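You operate a simulated robot arm through the tools that you are given. There is no shell and no other tool. Be economical: measure what you need, move in short steps, check, and stop when the job is done.

The job below is to be done with a simulated robot arm. You get a single attempt, and the scene is never put back.

JOB
Iron the cream napkin at the heat on its care mark, then park the iron and switch off.
Fine: let the iron warm up; hold it by its handle; leave the other napkin as it is.
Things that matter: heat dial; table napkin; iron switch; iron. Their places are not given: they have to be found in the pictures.

The check looks at the end state, three seconds after you hand in, the way a careful person would. Anything else that was tipped, shoved, dropped, spilled or broken makes it a failure. Flat cloth is picked up by pressing the open fingertips on it (5 to 10 N) and closing them slowly along it; thin cloth reads only 2 to 8 mm in the jaws.

ROBOT AND FRAMES
A 6-joint arm with a two-finger parallel gripper, fixed in place. Base frame: the origin is at the foot of the arm, x ahead of it, y to its left, z up. Readings come in mm, degrees, newtons and seconds.
Its first joint turns from -166.0 to 166.0 degrees. Payload 3.91 kg.
The TCP is the grasp point between the finger pads, 30 mm short of the fingertips. In the tool frame z runs along the fingers and y along their closing line. The gripper opens to 110 mm. The fingers are 20 mm wide and 10 mm thick; the gripper's body (48 by 112 mm) begins 55 mm behind the TCP.
Orientation is that of the tool frame in the base frame, as a unit quaternion [w, x, y, z]. With the fingers straight down and closing along the base's y, the tool's x points along the base's -x, its y along +y and its z along -z.

CONTROLS
- The arm moves only by the tool move_arm. Its argument "increments" is a list of rows, each a list of 7 numbers: the gripper command, from -1 (shut) to 1 (fully open), values between in proportion, then the shift along the base's x, y, z in units of 30 mm (1.0 is 30 mm), then the turn, a rotation vector about the base's x, y, z in units of 8 degrees (1.0 is 8 degrees). In form: [[gripper, x, y, z, rx, ry, rz], ...]. A call has 1 to 12 rows; each row shifts and turns the commanded pose from where the row before left it. A call with a number of a shift or a turn outside -1 to 1 is refused whole. Rows are played at 5 a second. More than 50 mm and 8.6 degrees between two rows, or a gripper value outside its range, and nothing of the call is played. A pose out of reach is approached as far as the arm can. The call stops where the force on the tool passes 40 N (or 10 N more than at its start, if that is more) or the arm is blocked; 0.2 s more then pass. Each finger travels about 45 mm/s and halts on what it meets, pressing with about 33 N; the grip force reading is that of the motor and also rises with nothing between the fingers. The clock runs only during rows and for 0.2 s after the last one: add rows that do not move to give the fingers time. The reply holds the time, the measured pose of the TCP, the force on the tool along the base axes, the opening and the grip force, in the units named above and with some noise.
- Cameras (640 x 400 px; columns grow to the right, rows downward): "scene" is fixed at [48.8, 651.7, 1652.1]; the picture's right is [-0.69, -0.72, 0.00], its down [-0.55, 0.53, -0.65] and it looks along [0.47, -0.45, -0.76] (base axes); focal length 332 px, centre (320, 200). "wrist" rides on the gripper at [77, 7, -114] in the tool frame; the picture's right is [-0.09, 1.00, 0.00], its down [-0.80, -0.07, -0.59] and it looks along [-0.59, -0.05, 0.80] (tool axes); focal length 270 px, centre (320, 200).
- camera(camera): a new picture of that camera. It takes no simulated time.
- move_column(by): slides the trunk up (or, below 0, down) by that many mm; the arm rides with it, the base frame stays. It gives what a move gives, with no picture.
- locate(camera, pixels): there is no depth. For up to 12 entries [column, row, z] of the newest picture of that camera ("zoom" is the newest enlarged one), the place [x, y] in the base frame at which the ray of that pixel passes the height z, good to about 2 mm. It takes no simulated time.
- inspect(camera, box): a new picture of the part [left, top, right, bottom] of that camera's present view, enlarged. It takes no simulated time.
- close_job(): hands the job in; it is judged then, once.

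Keep the steps short. Do not move on a guess: measure, check each grasp and each placing, and mend mistakes. In all there are 80 turns and 38 pictures (those below and enlarged ones count). Leave the gripper open and the arm clear of the work at the hand-in unless told otherwise, and finish with a single line.

The tools are called as a command line: name --pt "numbers of a row" for each row, then --argument value for the rest, lists and objects as JSON in quotes. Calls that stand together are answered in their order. move_arm: Moves the arm, as the interface text tells. Its arguments: {"type":"object","properties":{"increments":{"type":"array"}},"required":["increments"]} The other tools are called the same way: move_column (by) slides the trunk up or down; camera (camera) takes a picture; locate (camera, pixels) gives the place at which the rays of pixels pass given heights; inspect (camera, box) takes an enlarged picture of a part of a camera's view; close_job () hands the job in.

At the start:

```text
t: 0.0
tool_pos: [554.3, 147.2, 1164.9]
tool_rot: [0.0, 0.0, 1.0, 0.001]
wrist_force: [0.0, -0.2, -0.1]
width: 109.8
grasp_force: 0.1
trunk travel left (down, up): [-500.0, 110.0]
```

scene: 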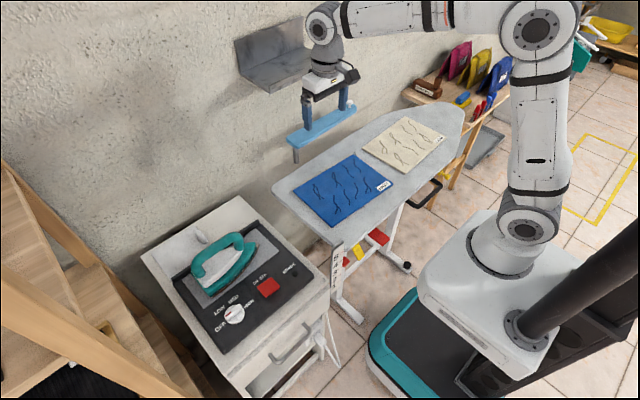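
wrist: 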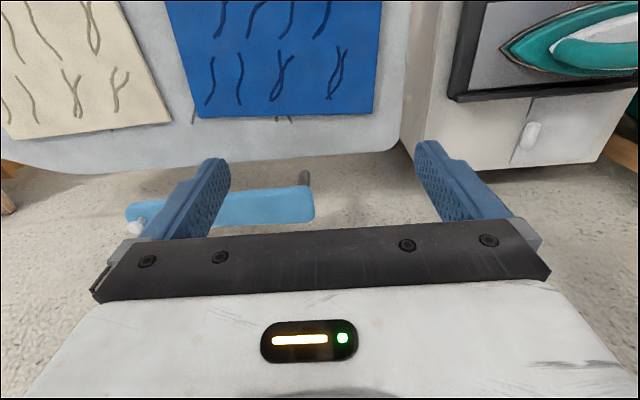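

I see the iron on its cabinet at about (222,265), the dial at (233,314), a red switch at (268,287), and the blue and cream napkins on the board. I'll enlarge the panel and the cream napkin's tag.

inspect --camera "scene" --box '[160, 215, 320, 345]'

inspect --camera "scene" --box '[350, 100, 470, 180]'

```text
3.08 times, centred on (240, 280) of scene
```

zoom: 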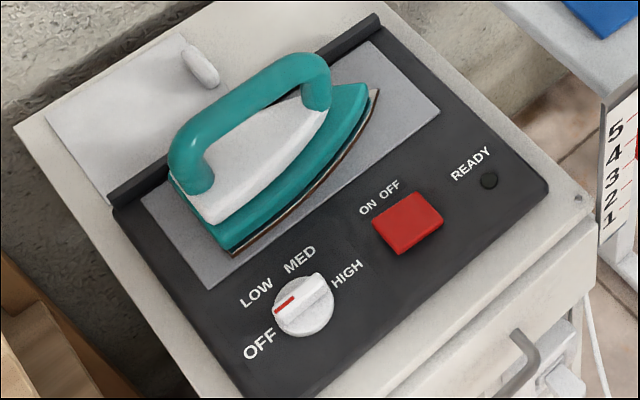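

```text
5.00 times, centred on (410, 140) of scene
```

zoom: 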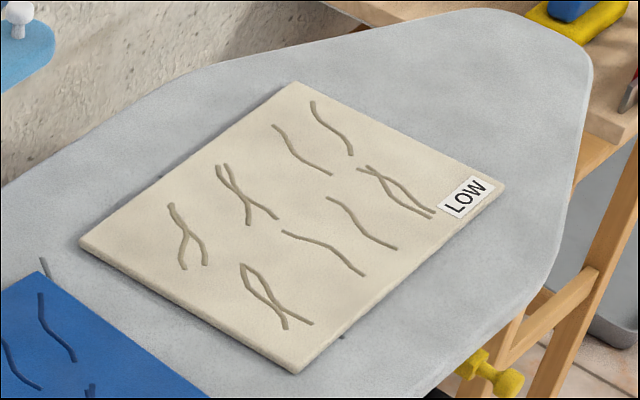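

The care mark reads LOW. The dial's red mark sits near OFF, the switch is ON on the left and OFF on the right, and the READY lamp is dark. Next I'll locate the key points at trial heights.

camera --camera "scene"

locate --camera "scene" --pixels '[[233, 314, 826], [268, 287, 826], [222, 265, 826], [295, 272, 826], [362, 150, 826], [396, 122, 826], [451, 137, 826], [409, 174, 826], [273, 186, 826], [329, 243, 826], [466, 110, 826], [238, 196, 826]]'

```text
33 pictures are left
```

scene: 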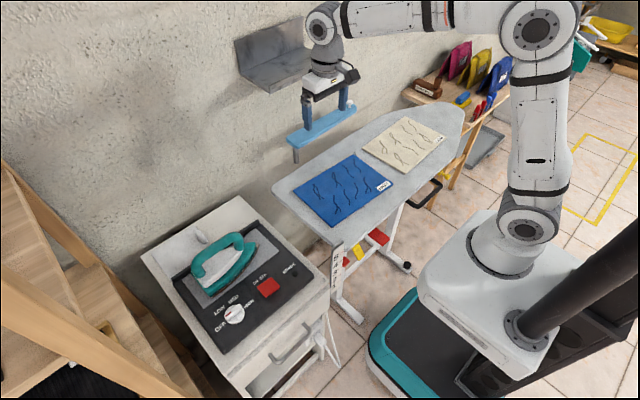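

```text
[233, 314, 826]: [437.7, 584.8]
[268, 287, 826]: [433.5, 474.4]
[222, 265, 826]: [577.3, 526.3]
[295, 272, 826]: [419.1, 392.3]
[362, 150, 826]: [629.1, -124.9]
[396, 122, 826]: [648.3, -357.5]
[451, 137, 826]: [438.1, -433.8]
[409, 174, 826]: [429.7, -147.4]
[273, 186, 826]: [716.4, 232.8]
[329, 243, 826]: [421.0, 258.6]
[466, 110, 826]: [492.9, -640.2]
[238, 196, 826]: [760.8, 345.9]
```

I need to find the cabinet height and the height of the light-blue bar near the gripper. I'll compare rays from both cameras.

locate --camera "scene" --pixels '[[290, 137, 826], [290, 137, 1000], [290, 137, 1150], [355, 107, 826], [355, 107, 1000], [355, 107, 1150]]'

camera --camera "wrist"

locate --camera "wrist" --pixels '[[312, 205, 826], [312, 205, 1000], [130, 205, 826], [130, 205, 1000], [195, 118, 826], [378, 114, 826], [172, 122, 826], [8, 139, 826], [500, 47, 826], [500, 47, 900], [455, 98, 826], [455, 98, 900]]'

```text
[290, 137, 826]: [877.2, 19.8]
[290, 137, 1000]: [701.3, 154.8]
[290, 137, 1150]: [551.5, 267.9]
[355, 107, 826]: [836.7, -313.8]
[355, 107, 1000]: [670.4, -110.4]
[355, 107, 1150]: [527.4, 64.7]
```

```text
32 pictures are left
```

wrist: 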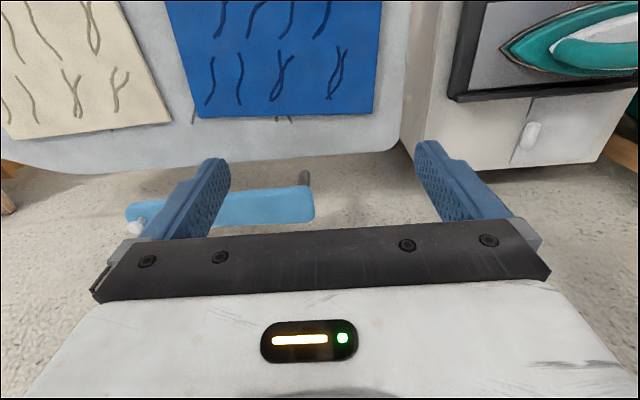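

```text
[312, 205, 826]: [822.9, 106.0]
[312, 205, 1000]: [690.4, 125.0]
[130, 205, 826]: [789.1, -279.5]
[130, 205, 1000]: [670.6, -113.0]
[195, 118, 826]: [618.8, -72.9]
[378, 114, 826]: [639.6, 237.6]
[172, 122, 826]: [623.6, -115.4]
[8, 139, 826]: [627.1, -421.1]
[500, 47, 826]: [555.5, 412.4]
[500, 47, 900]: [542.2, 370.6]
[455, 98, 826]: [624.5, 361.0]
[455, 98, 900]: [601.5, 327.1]
```

The blue bar sits near z=1000 at x of about 690, so I'll stay clear of it. The board matches z≈826. Now I'll move over the panel, staying high, to look straight down at it.

move_arm --pt "1 -0.3 1 0 0 0 0" --pt "1 -0.3 1 0 0 0 0" --pt "1 -0.3 1 0 0 0 0" --pt "1 -0.3 1 0 0 0 0" --pt "1 -0.3 1 0 0 0 0" --pt "1 -0.3 1 0 0 0 0" --pt "1 -0.3 1 0 0 0 0" --pt "1 -0.3 1 0 0 0 0" --pt "1 -0.3 1 0 0 0 0" --pt "1 -0.3 1 0 0 0 0" --pt "1 -0.3 1 0 0 0 0" --pt "1 0 0 0 0 0 0"

camera --camera "wrist"

```text
t: 2.6
tool_pos: [454.0, 477.7, 1165.1]
tool_rot: [0.0, 0.0, 1.0, 0.0]
wrist_force: [-0.5, 0.1, -0.5]
width: 110.2
grasp_force: 0.1
trunk travel left (down, up): [-500.0, 110.0]
```

```text
31 pictures are left
```

wrist: 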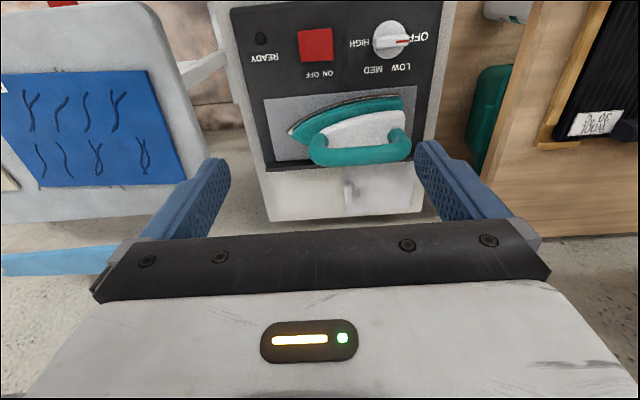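

There's a label on the right at (595,122), so I'll read it. I'll also enlarge the panel.

inspect --camera "wrist" --box '[540, 90, 640, 152]'

inspect --camera "wrist" --box '[230, 0, 450, 137]'

locate --camera "wrist" --pixels '[[390, 41, 826], [390, 41, 900], [316, 46, 826], [316, 46, 900], [288, 131, 826], [288, 131, 900], [261, 38, 826], [261, 38, 900]]'

locate --camera "scene" --pixels '[[234, 314, 826], [234, 314, 900], [267, 287, 826], [267, 287, 900], [258.8, 245, 826], [258.8, 245, 900], [295, 273.5, 826], [295, 273.5, 900]]'

```text
6.40 times, centred on (590, 121) of wrist
```

zoom: 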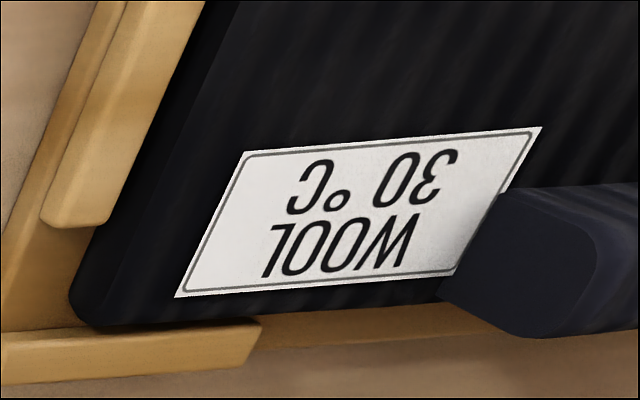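

```text
2.91 times, centred on (340, 68) of wrist
```

zoom: 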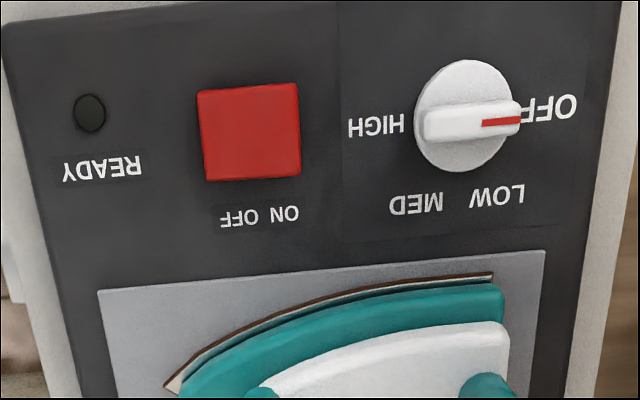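

```text
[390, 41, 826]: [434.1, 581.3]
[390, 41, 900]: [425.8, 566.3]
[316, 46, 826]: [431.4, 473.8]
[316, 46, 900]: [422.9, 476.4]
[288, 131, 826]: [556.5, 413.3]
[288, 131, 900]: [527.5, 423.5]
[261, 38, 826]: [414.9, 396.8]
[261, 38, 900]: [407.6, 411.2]
```

```text
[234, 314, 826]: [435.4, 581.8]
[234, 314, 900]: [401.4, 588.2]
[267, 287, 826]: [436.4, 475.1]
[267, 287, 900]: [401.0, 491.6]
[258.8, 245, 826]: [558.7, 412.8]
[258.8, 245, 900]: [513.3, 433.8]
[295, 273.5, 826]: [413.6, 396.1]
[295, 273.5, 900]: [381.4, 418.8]
```

The panel matches z≈826. OFF is toward +y, and LOW is a turn toward +x. Next I'll find the handle height and the label positions.

locate --camera "wrist" --pixels '[[361, 156, 880], [361, 156, 920], [361, 156, 960], [318, 150, 900], [402, 152, 900], [288, 131, 830], [405, 99, 830]]'

locate --camera "scene" --pixels '[[215.6, 246.6, 880], [215.6, 246.6, 920], [215.6, 246.6, 960], [233, 234, 900], [199, 256, 900]]'

locate --camera "zoom" --pixels '[[467, 115, 840], [425, 125, 845], [519, 119, 845], [548, 108, 826], [497, 195, 826], [415, 203, 826], [376, 126, 826], [199, 92, 835], [297, 84, 835], [301, 172, 835], [205, 180, 835]]'

```text
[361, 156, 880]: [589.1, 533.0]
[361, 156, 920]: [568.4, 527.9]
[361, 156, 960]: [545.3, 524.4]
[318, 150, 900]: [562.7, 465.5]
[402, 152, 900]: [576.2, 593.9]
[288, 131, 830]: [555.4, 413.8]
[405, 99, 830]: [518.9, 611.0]
```

```text
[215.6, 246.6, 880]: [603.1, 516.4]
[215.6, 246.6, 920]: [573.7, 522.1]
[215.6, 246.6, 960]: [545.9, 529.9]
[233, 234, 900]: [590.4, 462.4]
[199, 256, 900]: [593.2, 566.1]
```

```text
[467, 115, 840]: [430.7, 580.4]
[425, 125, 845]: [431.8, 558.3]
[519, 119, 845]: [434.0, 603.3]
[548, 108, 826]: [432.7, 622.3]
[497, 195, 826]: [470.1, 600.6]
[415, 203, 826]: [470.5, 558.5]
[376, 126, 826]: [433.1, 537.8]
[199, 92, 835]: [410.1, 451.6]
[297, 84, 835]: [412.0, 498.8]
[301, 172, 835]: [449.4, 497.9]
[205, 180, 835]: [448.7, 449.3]
```

The knob centre is about (432,580), with its bar along y. LOW is 60° clockwise from OFF. I'll turn the gripper 90°, go above the knob and partly close to about 50 mm.

move_arm --pt "-0.1 -0.061 0.284 -0.458 0 0 0.9375" --pt "-0.1 -0.061 0.284 -0.458 0 0 0.9375" --pt "-0.1 -0.061 0.284 -0.458 0 0 0.9375" --pt "-0.1 -0.061 0.284 -0.458 0 0 0.9375" --pt "-0.1 -0.061 0.284 -0.458 0 0 0.9375" --pt "-0.1 -0.061 0.284 -0.458 0 0 0.9375" --pt "-0.1 -0.061 0.284 -0.458 0 0 0.9375" --pt "-0.1 -0.061 0.284 -0.458 0 0 0.9375" --pt "-0.1 -0.061 0.284 -0.458 0 0 0.9375" --pt "-0.1 -0.061 0.284 -0.458 0 0 0.9375" --pt "-0.1 -0.061 0.284 -0.458 0 0 0.9375" --pt "-0.1 -0.061 0.284 -0.458 0 0 0.9375"

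camera --camera "wrist"

inspect --camera "scene" --box '[160, 190, 320, 340]'

```text
t: 5.2
tool_pos: [431.5, 577.6, 1001.1]
tool_rot: [0.0, 0.708, -0.706, 0.0]
wrist_force: [-0.1, -0.4, 0.6]
width: 49.5
grasp_force: 0.0
trunk travel left (down, up): [-500.0, 110.0]
```

```text
28 pictures are left
```

wrist: 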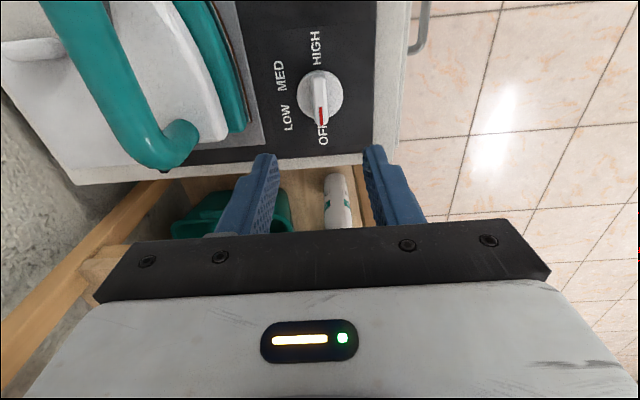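

```text
2.67 times, centred on (240, 265) of scene
```

zoom: 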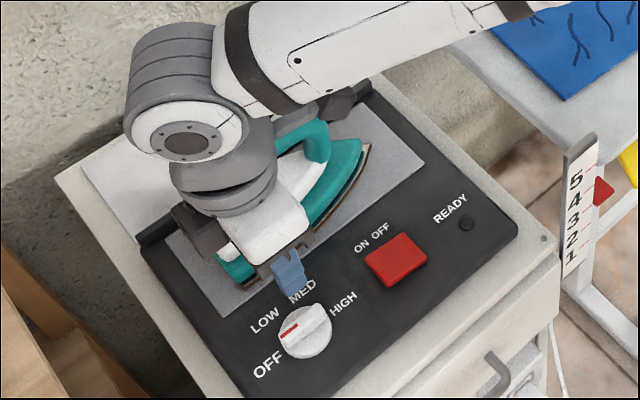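

The knob is straight ahead at (320,97), with its bar running from (318,74) to (323,124). I'll triangulate it, and the iron handle as well.

locate --camera "wrist" --pixels '[[319, 97, 826], [319, 97, 850], [318, 74, 850], [323, 124, 850], [160, 150, 900], [160, 150, 930], [70, 15, 900], [70, 15, 930]]'

locate --camera "zoom" --pixels '[[304, 333, 826], [304, 326, 840], [304, 326, 850], [318, 315, 850], [283, 336, 850]]'

```text
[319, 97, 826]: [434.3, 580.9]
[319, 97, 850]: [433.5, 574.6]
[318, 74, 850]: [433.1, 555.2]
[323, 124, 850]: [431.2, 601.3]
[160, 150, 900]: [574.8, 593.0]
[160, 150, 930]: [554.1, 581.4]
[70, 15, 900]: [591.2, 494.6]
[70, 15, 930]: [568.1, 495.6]
```

```text
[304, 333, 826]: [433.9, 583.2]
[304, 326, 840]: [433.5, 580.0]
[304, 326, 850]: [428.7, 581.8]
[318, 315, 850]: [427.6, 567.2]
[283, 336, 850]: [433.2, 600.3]
```

The knob centre is about (433,580). I'll descend until the tips are around z=846, then look from the side.

move_arm --pt "-0.1 0.05 0.08 -1 0 0 0" --pt "-0.1 0 0 -1 0 0 0" --pt "-0.1 0 0 -1 0 0 0" --pt "-0.1 0 0 -0.7 0 0 0" --pt "-0.1 0 0 -0.5 0 0 0" --pt "-0.1 0 0 0 0 0 0"

inspect --camera "scene" --box '[190, 265, 290, 330]'

inspect --camera "wrist" --box '[220, 60, 420, 200]'

```text
t: 6.6
tool_pos: [434.7, 580.6, 874.2]
tool_rot: [0.0, 0.707, -0.707, -0.001]
wrist_force: [0.1, 0.4, -0.6]
width: 49.6
grasp_force: 0.1
trunk travel left (down, up): [-500.0, 110.0]
```

```text
6.15 times, centred on (240, 298) of scene
```

zoom: 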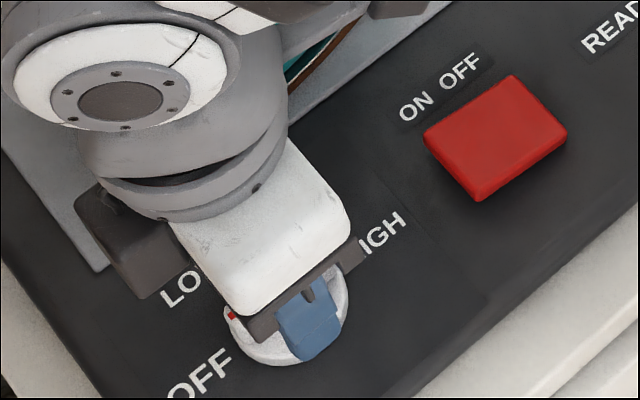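

```text
2.86 times, centred on (320, 130) of wrist
```

zoom: 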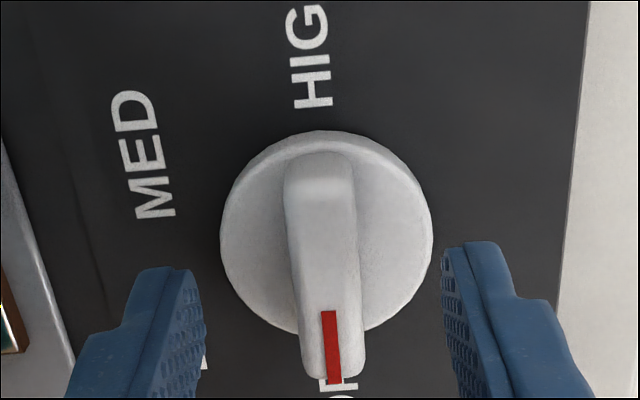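

The fingers straddle the bar. I'll lower in 2 mm steps while watching the force.

move_arm --pt "-0.1 -0.05 0 -0.07 0 0 0" --pt "-0.1 0 0 -0.07 0 0 0" --pt "-0.1 0 0 -0.05 0 0 0" --pt "-0.1 0 0 0 0 0 0"

```text
t: 7.6
tool_pos: [434.4, 580.1, 869.5]
tool_rot: [0.0, 0.707, -0.707, 0.0]
wrist_force: [0.5, -0.1, 0.3]
width: 49.6
grasp_force: 0.0
trunk travel left (down, up): [-500.0, 110.0]
```

No contact, and the tips are at about z=839.5. Now I'll close on the bar.

move_arm --pt "-0.5 0 0 0 0 0 0" --pt "-0.8 0 0 0 0 0 0" --pt "-1 0 0 0 0 0 0" --pt "-1 0 0 0 0 0 0" --pt "-1 0 0 0 0 0 0"

```text
t: 8.8
tool_pos: [433.3, 581.2, 868.5]
tool_rot: [0.0, 0.707, -0.707, 0.0]
wrist_force: [-3.2, -0.5, -0.4]
width: 14.1
grasp_force: 44.9
trunk travel left (down, up): [-500.0, 110.0]
```

I have the bar, 14 mm wide. I'll turn it -60° about z.

move_arm --pt "-1 0 0 0 0 0 -0.75" --pt "-1 0 0 0 0 0 -0.75" --pt "-1 0 0 0 0 0 -0.75" --pt "-1 0 0 0 0 0 -0.75" --pt "-1 0 0 0 0 0 -0.75" --pt "-1 0 0 0 0 0 -0.75" --pt "-1 0 0 0 0 0 -0.75" --pt "-1 0 0 0 0 0 -0.75" --pt "-1 0 0 0 0 0 -0.75" --pt "-1 0 0 0 0 0 -0.75" --pt "-1 0 0 0 0 0 0"

inspect --camera "wrist" --box '[220, 60, 420, 200]'

```text
t: 11.2
tool_pos: [434.0, 580.1, 868.9]
tool_rot: [-0.001, -0.257, 0.966, -0.001]
wrist_force: [5.3, -6.7, -6.2]
width: 14.0
grasp_force: 44.9
trunk travel left (down, up): [-500.0, 110.0]
```

```text
2.86 times, centred on (320, 130) of wrist
```

zoom: 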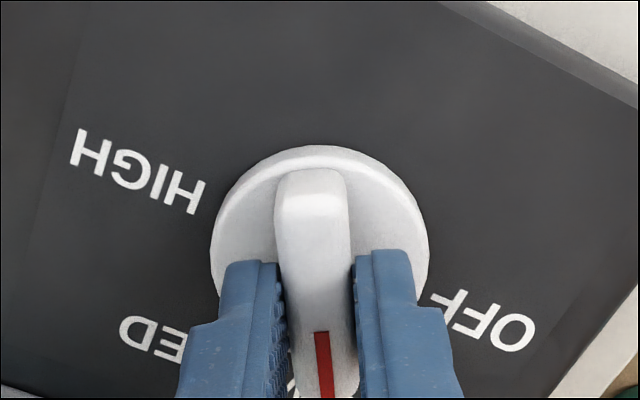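

The dial has turned with the grip. I'll release, rise and check it.

move_arm --pt "-0.3 0 0 0 0 0 0" --pt "-0.3 0 0 0 0 0 0" --pt "-0.3 0 0 0 0 0 0" --pt "-0.3 0 0 0.5 0 0 0" --pt "-0.3 0 0 1 0 0 0" --pt "-0.3 0 0 1 0 0 0" --pt "-0.3 0 0 0 0 0 0"

inspect --camera "wrist" --box '[160, 0, 480, 200]'

```text
t: 12.8
tool_pos: [433.9, 580.6, 944.4]
tool_rot: [0.0, -0.259, 0.966, 0.0]
wrist_force: [0.5, -0.7, -0.1]
width: 38.6
grasp_force: 0.0
trunk travel left (down, up): [-500.0, 110.0]
```

```text
2.00 times, centred on (320, 100) of wrist
```

zoom: 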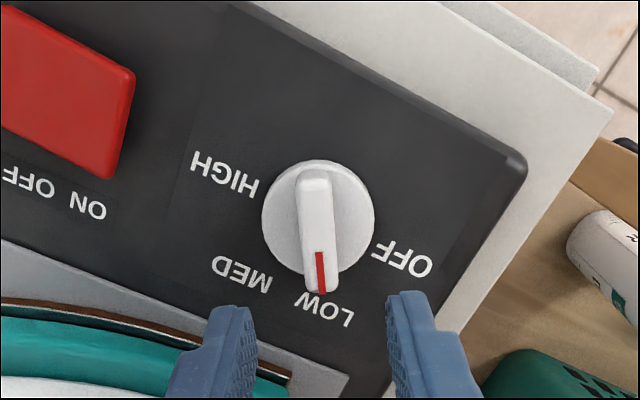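

The dial points at LOW. Next I'll close the fingers, move above the ON half of the switch at about (430,487) and turn back to 90°.

move_arm --pt "-1 -0.01 -0.31 0 0 0 0.75" --pt "-1 -0.01 -0.31 0 0 0 0.75" --pt "-1 -0.01 -0.31 0 0 0 0.75" --pt "-1 -0.01 -0.31 0 0 0 0.75" --pt "-1 -0.01 -0.31 0 0 0 0.75" --pt "-1 -0.01 -0.31 0 0 0 0.75" --pt "-1 -0.01 -0.31 0 0 0 0.75" --pt "-1 -0.01 -0.31 0 0 0 0.75" --pt "-1 -0.01 -0.31 0 0 0 0.75" --pt "-1 -0.01 -0.31 0 0 0 0.75" --pt "-1 0 0 0 0 0 0"

camera --camera "wrist"

```text
t: 15.2
tool_pos: [430.0, 487.7, 943.4]
tool_rot: [0.0, 0.708, -0.706, 0.0]
wrist_force: [0.2, 0.2, 0.1]
width: 0.0
grasp_force: 33.1
trunk travel left (down, up): [-500.0, 110.0]
```

```text
22 pictures are left
```

wrist: 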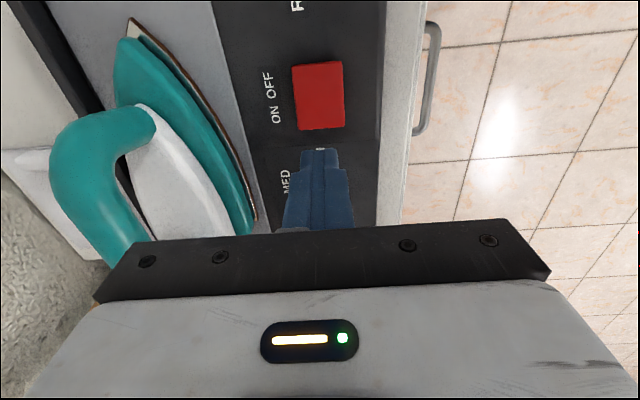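

The tips are above the switch's ON half. I'll descend to about 7 mm above it.

move_arm --pt "-1 0 0 -1 0 0 0" --pt "-1 0 0 -1 0 0 0" --pt "-1 0 0 -0.2 0 0 0" --pt "-1 0 0 0 0 0 0"

move_arm --pt "-1 0 0 -0.07 0 0 0" --pt "-1 0 0 -0.07 0 0 0" --pt "-1 0 0 -0.05 0 0 0" --pt "-1 0 0 0 0 0 0"

```text
t: 16.2
tool_pos: [429.6, 489.0, 877.4]
tool_rot: [0.0, 0.707, -0.707, 0.0]
wrist_force: [0.1, -0.3, -0.2]
width: 0.2
grasp_force: 33.3
trunk travel left (down, up): [-500.0, 110.0]
```

```text
t: 17.2
tool_pos: [430.3, 487.9, 873.4]
tool_rot: [0.001, 0.707, -0.707, 0.0]
wrist_force: [-0.6, -0.6, 0.5]
width: 0.0
grasp_force: 32.9
trunk travel left (down, up): [-500.0, 110.0]
```

Tips are at about z=843 with no contact yet. I'll go on in small steps.

move_arm --pt "-1 0 0 -0.05 0 0 0" --pt "-1 0 0 -0.05 0 0 0" --pt "-1 0 0 -0.05 0 0 0" --pt "-1 0 0 0 0 0 0"

inspect --camera "wrist" --box '[200, 0, 440, 150]'

```text
t: 18.2
tool_pos: [431.2, 488.3, 868.6]
tool_rot: [0.0, -0.707, 0.707, -0.001]
wrist_force: [0.3, 0.1, 0.0]
width: 0.0
grasp_force: 32.6
trunk travel left (down, up): [-500.0, 110.0]
```

```text
2.67 times, centred on (320, 75) of wrist
```

zoom: 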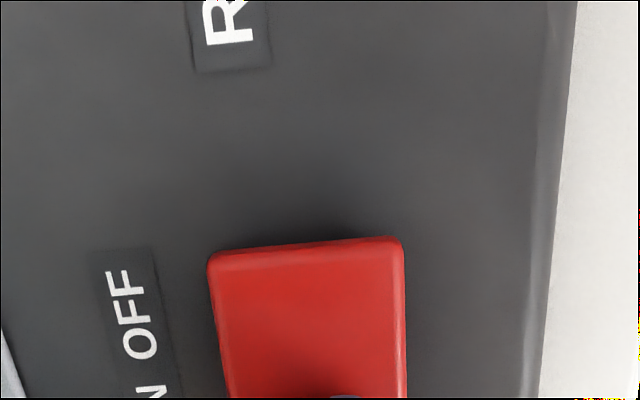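

Still no contact with the tips at about z=838.5. I'll continue slowly.

move_arm --pt "-1 0 0 -0.04 0 0 0" --pt "-1 0 0 -0.04 0 0 0" --pt "-1 0 0 -0.04 0 0 0" --pt "-1 0 0 0 0 0 0"

```text
t: 19.2
tool_pos: [430.2, 489.4, 866.7]
tool_rot: [0.002, -0.706, 0.708, 0.0]
wrist_force: [4.7, 7.9, 16.1]
width: 0.0
grasp_force: 32.4
trunk travel left (down, up): [-500.0, 110.0]
```

Contact at 16 N. I'll press 2 mm further.

move_arm --pt "-1 0 0 -0.03 0 0 0" --pt "-1 0 0 -0.03 0 0 0" --pt "-1 0 0 0 0 0 0"

inspect --camera "scene" --box '[190, 240, 310, 325]'

```text
t: 20.0
tool_pos: [430.3, 489.9, 865.6]
tool_rot: [-0.004, 0.707, -0.707, 0.001]
wrist_force: [4.5, 13.5, 35.9]
width: 0.0
grasp_force: 32.7
trunk travel left (down, up): [-500.0, 110.0]
```

```text
4.71 times, centred on (250, 282) of scene
```

zoom: 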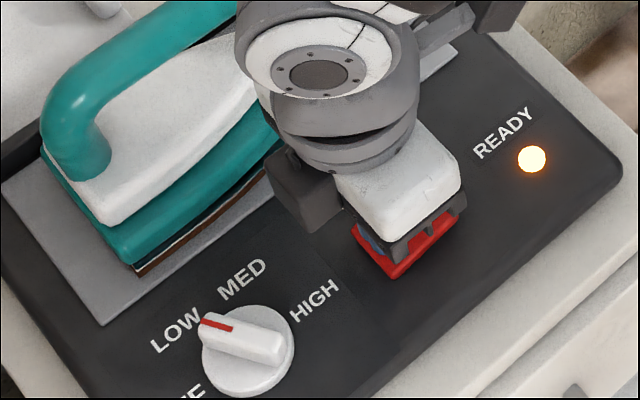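

The lamp beside READY has lit amber, so the switch is on. I'll rise and move high above the handle at about (556,520), which also gives it time to warm.

move_arm --pt "-1 0 0 0.5 0 0 0" --pt "-1 0 0 1 0 0 0" --pt "-1 0 0 1 0 0 0" --pt "-1 0 0 1 0 0 0" --pt "-1 0 0 1 0 0 0" --pt "1 0 0 1 0 0 0" --pt "1 0 0 1 0 0 0" --pt "1 1 0.2 0.2 0 0 0" --pt "1 1 0.2 0 0 0 0" --pt "1 1 0.2 0 0 0 0" --pt "1 1 0.2 0 0 0 0" --pt "1 0.2 0.2 0 0 0 0"

camera --camera "wrist"

inspect --camera "scene" --box '[170, 210, 320, 330]'

```text
t: 22.6
tool_pos: [555.3, 519.1, 1066.5]
tool_rot: [0.0, -0.707, 0.707, -0.001]
wrist_force: [0.3, 0.6, -0.2]
width: 110.0
grasp_force: 0.1
trunk travel left (down, up): [-500.0, 110.0]
```

```text
19 pictures are left
```

wrist: 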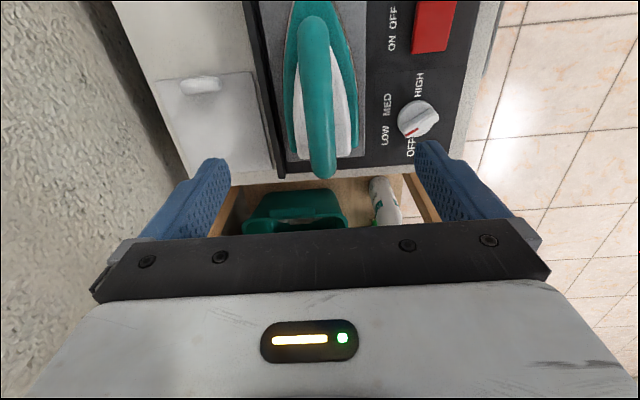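

```text
3.33 times, centred on (245, 270) of scene
```

zoom: 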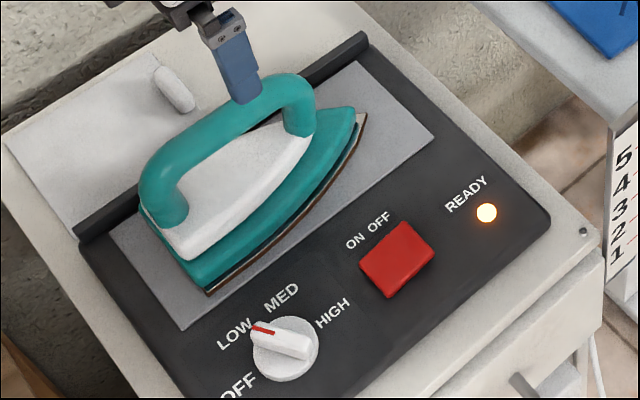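

Both views show the handle. In the wrist view it runs from (314,30) to (322,165). I'll triangulate its height.

locate --camera "wrist" --pixels '[[318, 100, 920], [318, 100, 940], [318, 100, 960], [313, 35, 940], [321, 150, 940], [322, 172, 920], [301, 100, 940], [334, 100, 940], [317, 18, 940], [286, 5, 830], [358, 152, 830], [287, 160, 830]]'

locate --camera "zoom" --pixels '[[212, 124, 920], [212, 124, 940], [212, 124, 960], [300, 95, 920], [150, 180, 920], [207, 293, 830], [365, 115, 830]]'

```text
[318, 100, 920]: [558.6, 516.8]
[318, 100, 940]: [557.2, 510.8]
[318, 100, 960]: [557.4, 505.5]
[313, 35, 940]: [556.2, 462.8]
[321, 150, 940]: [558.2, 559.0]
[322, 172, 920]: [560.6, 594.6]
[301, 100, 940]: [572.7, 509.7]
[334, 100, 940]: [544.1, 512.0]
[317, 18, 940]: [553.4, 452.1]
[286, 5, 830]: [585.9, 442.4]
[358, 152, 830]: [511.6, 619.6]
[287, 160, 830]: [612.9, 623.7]
```

```text
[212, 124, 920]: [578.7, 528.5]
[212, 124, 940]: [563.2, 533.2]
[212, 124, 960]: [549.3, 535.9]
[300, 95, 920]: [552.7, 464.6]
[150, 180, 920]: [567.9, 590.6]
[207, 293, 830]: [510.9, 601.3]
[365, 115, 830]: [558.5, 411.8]
```

The handle is close to parallel to y at x≈557.5, with its axis near z≈942. I'll move to y≈525 and descend with open fingers to TCP z≈965, then check from the side.

move_arm --pt "1 0.08 0.2 -1 0 0 0" --pt "1 0 0 -1 0 0 0" --pt "1 0 0 -1 0 0 0" --pt "1 0 0 -0.4 0 0 0" --pt "1 0 0 0 0 0 0"

inspect --camera "scene" --box '[170, 200, 320, 320]'

```text
t: 23.8
tool_pos: [557.3, 524.5, 961.7]
tool_rot: [-0.001, 0.707, -0.707, -0.001]
wrist_force: [0.4, 0.2, -0.1]
width: 110.0
grasp_force: 0.0
trunk travel left (down, up): [-500.0, 110.0]
```

```text
3.33 times, centred on (245, 260) of scene
```

zoom: 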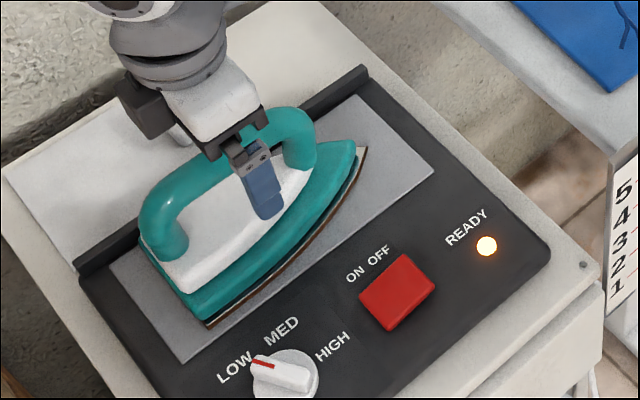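

The fingers straddle the handle. I'll lower 20 mm and close gently.

move_arm --pt "1 0 0 -0.35 0 0 0" --pt "1 0 0 -0.35 0 0 0" --pt "1 0 0 0 0 0 0" --pt "0 0 0 0 0 0 0" --pt "-0.5 0 0 0 0 0 0" --pt "-1 0 0 0 0 0 0" --pt "-1 0 0 0 0 0 0" --pt "-1 0 0 0 0 0 0"

camera --camera "wrist"

```text
t: 25.6
tool_pos: [558.4, 524.3, 940.5]
tool_rot: [0.0, -0.707, 0.707, 0.0]
wrist_force: [-1.2, -0.5, 0.8]
width: 26.7
grasp_force: 22.3
trunk travel left (down, up): [-500.0, 110.0]
```

```text
16 pictures are left
```

wrist: 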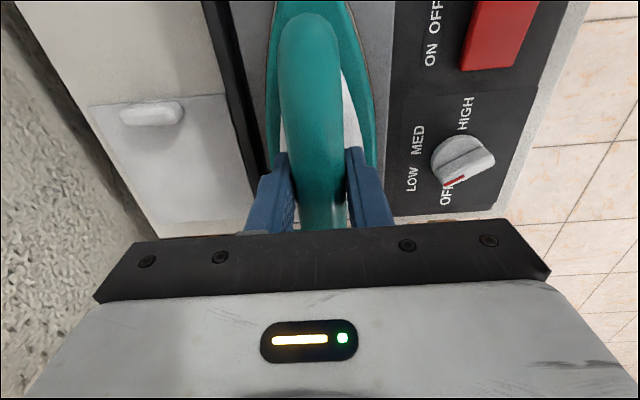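

The handle is held at 26.7 mm. I'll let the iron warm while holding still and then check the lamp.

move_arm --pt "-1 0 0 0 0 0 0" --pt "-1 0 0 0 0 0 0" --pt "-1 0 0 0 0 0 0" --pt "-1 0 0 0 0 0 0" --pt "-1 0 0 0 0 0 0" --pt "-1 0 0 0 0 0 0" --pt "-1 0 0 0 0 0 0" --pt "-1 0 0 0 0 0 0" --pt "-1 0 0 0 0 0 0" --pt "-1 0 0 0 0 0 0" --pt "-1 0 0 0 0 0 0" --pt "-1 0 0 0 0 0 0"

move_arm --pt "-1 0 0 0 0 0 0" --pt "-1 0 0 0 0 0 0" --pt "-1 0 0 0 0 0 0" --pt "-1 0 0 0 0 0 0" --pt "-1 0 0 0 0 0 0" --pt "-1 0 0 0 0 0 0" --pt "-1 0 0 0 0 0 0" --pt "-1 0 0 0 0 0 0" --pt "-1 0 0 0 0 0 0" --pt "-1 0 0 0 0 0 0" --pt "-1 0 0 0 0 0 0" --pt "-1 0 0 0 0 0 0"

inspect --camera "scene" --box '[170, 200, 320, 320]'

```text
t: 28.2
tool_pos: [558.0, 524.5, 941.0]
tool_rot: [0.0, -0.707, 0.708, 0.0]
wrist_force: [-2.0, 0.7, 0.7]
width: 26.7
grasp_force: 33.2
trunk travel left (down, up): [-500.0, 110.0]
```

```text
t: 30.8
tool_pos: [558.6, 524.0, 940.2]
tool_rot: [0.0, 0.707, -0.707, 0.0]
wrist_force: [-1.6, 1.0, 0.6]
width: 26.7
grasp_force: 33.1
trunk travel left (down, up): [-500.0, 110.0]
```

```text
3.33 times, centred on (245, 260) of scene
```

zoom: 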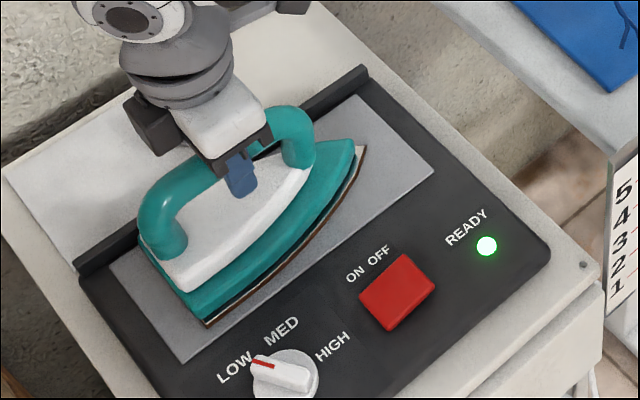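

The lamp is green, so the iron is ready. I'll lift it straight up about 100 mm and locate the napkin corners in the scene picture.

move_arm --pt "-1 0 0 0.3 0 0 0" --pt "-1 0 0 0.6 0 0 0" --pt "-1 0 0 0.8 0 0 0" --pt "-1 0 0 0.8 0 0 0" --pt "-1 0 0 0.8 0 0 0" --pt "-1 0 0 0 0 0 0"

camera --camera "scene"

locate --camera "scene" --pixels '[[362, 148.6, 826], [405, 116.4, 826], [447, 137, 826], [405, 174.6, 826], [354, 154, 826], [395, 183, 826], [466, 110, 826], [427, 103, 826], [440, 170, 826]]'

```text
t: 32.2
tool_pos: [558.9, 525.9, 1040.4]
tool_rot: [0.001, 0.707, -0.707, 0.0]
wrist_force: [-0.1, -0.4, -8.6]
width: 26.7
grasp_force: 33.1
trunk travel left (down, up): [-500.0, 110.0]
```

```text
14 pictures are left
```

scene: 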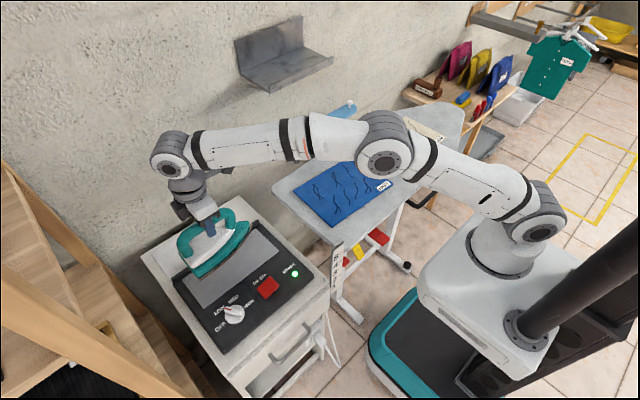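

```text
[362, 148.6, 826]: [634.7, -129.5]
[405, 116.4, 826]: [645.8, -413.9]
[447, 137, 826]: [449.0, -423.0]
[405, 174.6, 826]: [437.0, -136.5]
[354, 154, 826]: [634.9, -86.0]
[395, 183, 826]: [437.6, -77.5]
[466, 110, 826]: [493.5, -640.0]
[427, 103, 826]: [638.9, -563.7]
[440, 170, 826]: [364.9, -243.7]
```

The iron is lifted and level, weighing about 8.6 N. The cream napkin spans x 437–640 and y -130 to -418, and the blue one ends near y=-80. I'll carry the iron at z=1040 to above the cream napkin.

move_arm --pt "-1 -0.06 -0.6 0 0 0 0" --pt "-1 -0.06 -0.97 0 0 0 0" --pt "-1 -0.06 -0.97 0 0 0 0" --pt "-1 -0.06 -0.97 0 0 0 0" --pt "-1 -0.06 -0.97 0 0 0 0" --pt "-1 -0.06 -0.97 0 0 0 0" --pt "-1 -0.06 -0.97 0 0 0 0" --pt "-1 -0.06 -0.97 0 0 0 0" --pt "-1 -0.06 -0.97 0 0 0 0" --pt "-1 -0.06 -0.97 0 0 0 0" --pt "-1 -0.06 -0.97 0 0 0 0" --pt "-1 -0.06 -0.97 0 0 0 0"

move_arm --pt "-1 0 -0.97 0 0 0 0" --pt "-1 0 -0.97 0 0 0 0" --pt "-1 0 -0.97 0 0 0 0" --pt "-1 0 -0.97 0 0 0 0" --pt "-1 0 -0.97 0 0 0 0" --pt "-1 0 -0.97 0 0 0 0" --pt "-1 0 -0.97 0 0 0 0" --pt "-1 0 -0.97 0 0 0 0" --pt "-1 0 -0.97 0 0 0 0" --pt "-1 0 -0.97 0 0 0 0" --pt "-1 0 -0.97 0 0 0 0" --pt "-1 0 -0.8 0 0 0 0"

camera --camera "wrist"

```text
t: 34.8
tool_pos: [539.1, 184.0, 1037.5]
tool_rot: [-0.001, 0.707, -0.707, 0.0]
wrist_force: [-0.8, -0.7, -8.1]
width: 26.9
grasp_force: 33.1
trunk travel left (down, up): [-500.0, 110.0]
```

```text
t: 37.4
tool_pos: [538.0, -159.5, 1039.8]
tool_rot: [0.0, 0.707, -0.707, -0.001]
wrist_force: [0.4, 0.7, -8.1]
width: 26.8
grasp_force: 33.8
trunk travel left (down, up): [-500.0, 110.0]
```

```text
13 pictures are left
```

wrist: 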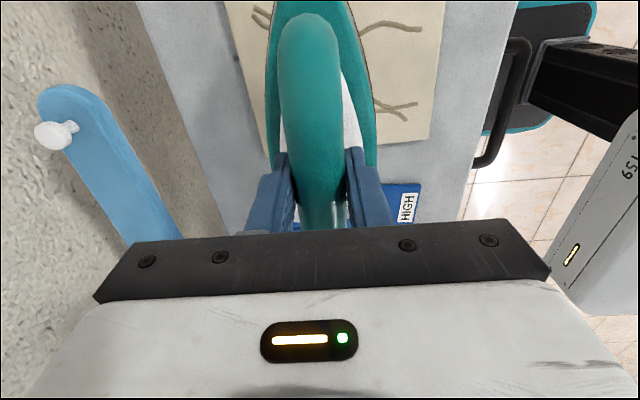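

I'm over the napkin, clear of the blue bar on the left. I'll move to y=-255 and descend to about 12 mm above the cloth.

move_arm --pt "-1 0 -1 0 0 0 0" --pt "-1 0 -1 0 0 0 0" --pt "-1 0 -1 0 0 0 0" --pt "-1 0 -0.2 -0.8 0 0 0" --pt "-1 0 0 -1 0 0 0" --pt "-1 0 0 -0.8 0 0 0" --pt "-1 0 0 -0.3 0 0 0" --pt "-1 0 0 0 0 0 0"

inspect --camera "scene" --box '[330, 80, 480, 200]'

```text
t: 39.2
tool_pos: [536.1, -253.5, 955.0]
tool_rot: [-0.001, 0.707, -0.707, 0.002]
wrist_force: [4.0, -2.7, 24.9]
width: 26.6
grasp_force: 33.4
trunk travel left (down, up): [-500.0, 110.0]
```

```text
3.33 times, centred on (405, 140) of scene
```

zoom: 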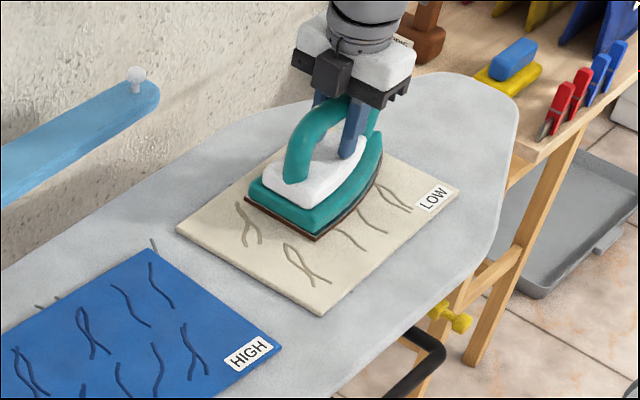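

The cloth touched at TCP z=955, so the board is near z=841. The net reading is 25 N, a bit heavy. No sim time passes while I relocate the napkin edges at that height.

locate --camera "zoom" --pixels '[[176, 232, 841], [460, 190, 841], [322, 316, 841], [148, 250, 841], [282, 347, 841], [318, 240, 842], [243, 198, 842], [382, 160, 842], [520, 105, 838], [400, 75, 838]]'

```text
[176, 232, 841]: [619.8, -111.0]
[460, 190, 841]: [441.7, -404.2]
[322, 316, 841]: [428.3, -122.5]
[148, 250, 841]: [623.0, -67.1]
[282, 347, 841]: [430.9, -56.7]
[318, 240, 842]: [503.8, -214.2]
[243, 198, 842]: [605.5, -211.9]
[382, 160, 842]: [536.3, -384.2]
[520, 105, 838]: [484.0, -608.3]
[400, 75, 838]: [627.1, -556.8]
```

The sole corners don't fit well with what I measured earlier. I'll take a closer look to see whether the iron sits flat.

inspect --camera "scene" --box '[365, 95, 445, 160]'

```text
6.15 times, centred on (405, 128) of scene
```

zoom: 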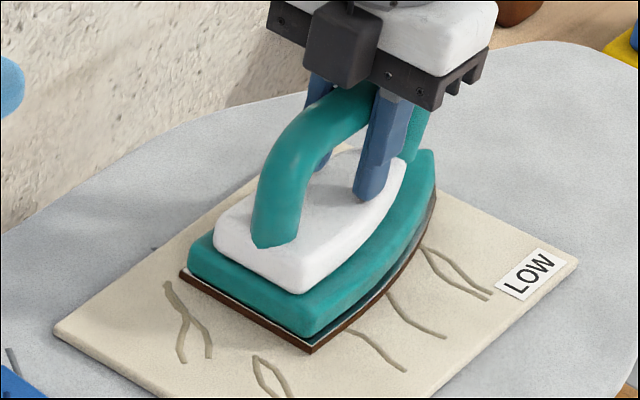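

locate --camera "zoom" --pixels '[[310, 351, 842], [181, 273, 842], [435, 195, 842], [310, 351, 855], [181, 273, 855], [435, 195, 855], [55, 330, 842], [578, 262, 842], [55, 330, 855], [578, 262, 855]]'

```text
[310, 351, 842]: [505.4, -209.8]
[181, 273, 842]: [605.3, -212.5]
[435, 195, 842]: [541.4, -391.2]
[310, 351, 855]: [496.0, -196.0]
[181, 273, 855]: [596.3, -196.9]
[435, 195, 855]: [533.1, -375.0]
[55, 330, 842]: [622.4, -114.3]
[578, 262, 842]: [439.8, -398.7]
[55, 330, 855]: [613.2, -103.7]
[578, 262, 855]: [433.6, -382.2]
```

The iron sits flat, and the rays fit a cloth height near z≈855. That puts the napkin at x 422–613, y -104 to -385, with the sole at x 496–596 and its rear at y≈-196. I'll ease the pressure by about 1.2 mm and make the first backward stroke, stopping before the blue napkin.

move_arm --pt "-1 0 0.2 0.04 0 0 0" --pt "-1 0 0.5 0 0 0 0" --pt "-1 0 0.5 0 0 0 0" --pt "-1 0 0.5 0 0 0 0" --pt "-1 0 0.5 0 0 0 0" --pt "-1 0 0.5 0 0 0 0" --pt "-1 0 0.4 0 0 0 0"

inspect --camera "scene" --box '[345, 95, 460, 185]'

```text
t: 40.8
tool_pos: [537.1, -161.5, 954.7]
tool_rot: [-0.001, -0.707, 0.708, -0.001]
wrist_force: [0.7, -1.7, 11.0]
width: 26.4
grasp_force: 33.1
trunk travel left (down, up): [-500.0, 110.0]
```

```text
4.44 times, centred on (402, 140) of scene
```

zoom: 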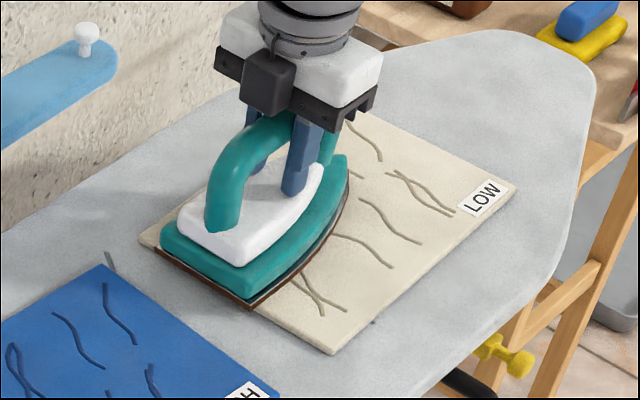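

The napkin hasn't moved and the force is a good 11 N net. I'll run the wall-side strip forward now, at x≈556.

move_arm --pt "-1 0.35 0 0 0 0 0" --pt "-1 0.3 -0.5 0 0 0 0" --pt "-1 0 -0.68 0 0 0 0" --pt "-1 0 -0.68 0 0 0 0" --pt "-1 0 -0.68 0 0 0 0" --pt "-1 0 -0.68 0 0 0 0" --pt "-1 0 -0.68 0 0 0 0" --pt "-1 0 -0.68 0 0 0 0" --pt "-1 0 -0.68 0 0 0 0" --pt "-1 0 -0.68 0 0 0 0" --pt "-1 0 -0.68 0 0 0 0" --pt "-1 0 -0.68 0 0 0 0"

```text
t: 43.4
tool_pos: [556.0, -379.0, 954.3]
tool_rot: [0.0, 0.707, -0.707, 0.001]
wrist_force: [1.0, -0.3, 11.9]
width: 26.8
grasp_force: 33.2
trunk travel left (down, up): [-500.0, 110.0]
```

Steady at 12 N. I'll go a little further to clear the far edge, shift across to the middle strip at x≈510 and come back.

move_arm --pt "-1 0 -0.6 0 0 0 0" --pt "-1 -0.8 0 0 0 0 0" --pt "-1 -0.75 0.3 0 0 0 0" --pt "-1 0 0.75 0 0 0 0" --pt "-1 0 0.75 0 0 0 0" --pt "-1 0 0.75 0 0 0 0" --pt "-1 0 0.75 0 0 0 0" --pt "-1 0 0.75 0 0 0 0" --pt "-1 0 0.75 0 0 0 0" --pt "-1 0 0.75 0 0 0 0" --pt "-1 0 0.75 0 0 0 0" --pt "-1 0 0.75 0 0 0 0"

inspect --camera "scene" --box '[345, 95, 460, 185]'

```text
t: 46.0
tool_pos: [508.7, -185.5, 954.2]
tool_rot: [0.0, 0.707, -0.707, 0.0]
wrist_force: [1.7, 3.7, 6.3]
width: 26.7
grasp_force: 32.9
trunk travel left (down, up): [-500.0, 110.0]
```

```text
4.44 times, centred on (402, 140) of scene
```

zoom: 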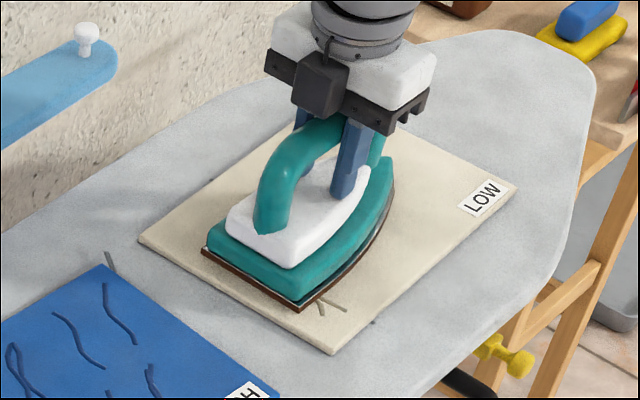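

The creases are disappearing. I'll finish this strip, shift to x≈464 and run forward.

move_arm --pt "-1 0 0.8 0 0 0 0" --pt "-1 -0.75 0 0 0 0 0" --pt "-1 -0.75 -0.3 0 0 0 0" --pt "-1 0 -0.75 0 0 0 0" --pt "-1 0 -0.75 0 0 0 0" --pt "-1 0 -0.75 0 0 0 0" --pt "-1 0 -0.75 0 0 0 0" --pt "-1 0 -0.75 0 0 0 0" --pt "-1 0 -0.75 0 0 0 0" --pt "-1 0 -0.75 0 0 0 0" --pt "-1 0 -0.75 0 0 0 0" --pt "-1 0 -0.75 0 0 0 0"

move_arm --pt "-1 0 -0.6 0 0 0 0" --pt "-1 0.3 0.4 0.3 0 0 0" --pt "-1 0.3 0.4 0.9 0 0 0" --pt "-1 0 0 1 0 0 0" --pt "-1 0 0 1 0 0 0" --pt "-1 0 0 0 0 0 0"

inspect --camera "scene" --box '[345, 95, 460, 185]'

```text
t: 48.6
tool_pos: [463.4, -375.6, 954.4]
tool_rot: [0.0, 0.707, -0.707, 0.0]
wrist_force: [0.0, -1.4, -0.8]
width: 26.6
grasp_force: 32.8
trunk travel left (down, up): [-500.0, 110.0]
```

```text
t: 50.0
tool_pos: [482.6, -368.5, 1049.3]
tool_rot: [-0.001, -0.707, 0.707, 0.001]
wrist_force: [-0.1, 0.4, -8.6]
width: 26.6
grasp_force: 33.2
trunk travel left (down, up): [-500.0, 110.0]
```

```text
4.44 times, centred on (402, 140) of scene
```

zoom: 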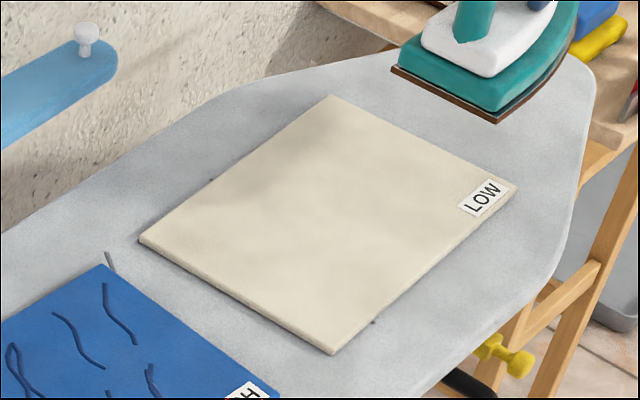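

The cream napkin is smooth and in place. Now I'll carry the iron back high to its rest plate.

move_arm --pt "-1 0.2 0.6 0 0 0 0" --pt "-1 0.2 0.95 0 0 0 0" --pt "-1 0.2 0.95 0 0 0 0" --pt "-1 0.2 0.95 0 0 0 0" --pt "-1 0.2 0.95 0 0 0 0" --pt "-1 0.2 0.95 0 0 0 0" --pt "-1 0.2 0.95 0 0 0 0" --pt "-1 0.2 0.95 0 0 0 0" --pt "-1 0.2 0.95 0 0 0 0" --pt "-1 0.2 0.95 0 0 0 0" --pt "-1 0 0.95 0 0 0 0" --pt "-1 0 0.95 0 0 0 0"

move_arm --pt "-1 0 0.95 0 0 0 0" --pt "-1 0 0.95 0 0 0 0" --pt "-1 0 0.95 0 0 0 0" --pt "-1 0 0.95 0 0 0 0" --pt "-1 0 0.95 0 0 0 0" --pt "-1 0 0.95 0 0 0 0" --pt "-1 0 0.95 0 0 0 0" --pt "-1 0 0.95 0 0 0 0" --pt "-1 0 0.95 0 0 0 0" --pt "-1 0 0.95 0 0 0 0" --pt "-1 0 0.95 0 0 0 0" --pt "-1 0 0.95 0 0 0 0"

move_arm --pt "-1 0.1 0.95 0 0 0 0" --pt "-1 0.1 0.95 0 0 0 0" --pt "-1 0.1 0.95 0 0 0 0" --pt "-1 0.1 0.95 0 0 0 0" --pt "-1 0.1 0.95 0 0 0 0" --pt "-1 0 0.95 0 0 0 0" --pt "-1 0 0.6 0 0 0 0" --pt "-1 0 0 0 0 0 0"

```text
t: 52.6
tool_pos: [543.6, -37.2, 1048.4]
tool_rot: [0.0, -0.707, 0.707, 0.0]
wrist_force: [0.5, -0.3, -8.7]
width: 26.4
grasp_force: 33.4
trunk travel left (down, up): [-500.0, 110.0]
```

```text
t: 55.2
tool_pos: [544.1, 307.2, 1048.7]
tool_rot: [0.0, 0.707, -0.707, -0.001]
wrist_force: [0.5, 0.7, -8.4]
width: 26.7
grasp_force: 33.7
trunk travel left (down, up): [-500.0, 110.0]
```

```text
t: 57.0
tool_pos: [558.6, 494.4, 1048.0]
tool_rot: [0.0, 0.707, -0.707, -0.001]
wrist_force: [0.1, 0.2, -9.0]
width: 26.8
grasp_force: 33.2
trunk travel left (down, up): [-500.0, 110.0]
```

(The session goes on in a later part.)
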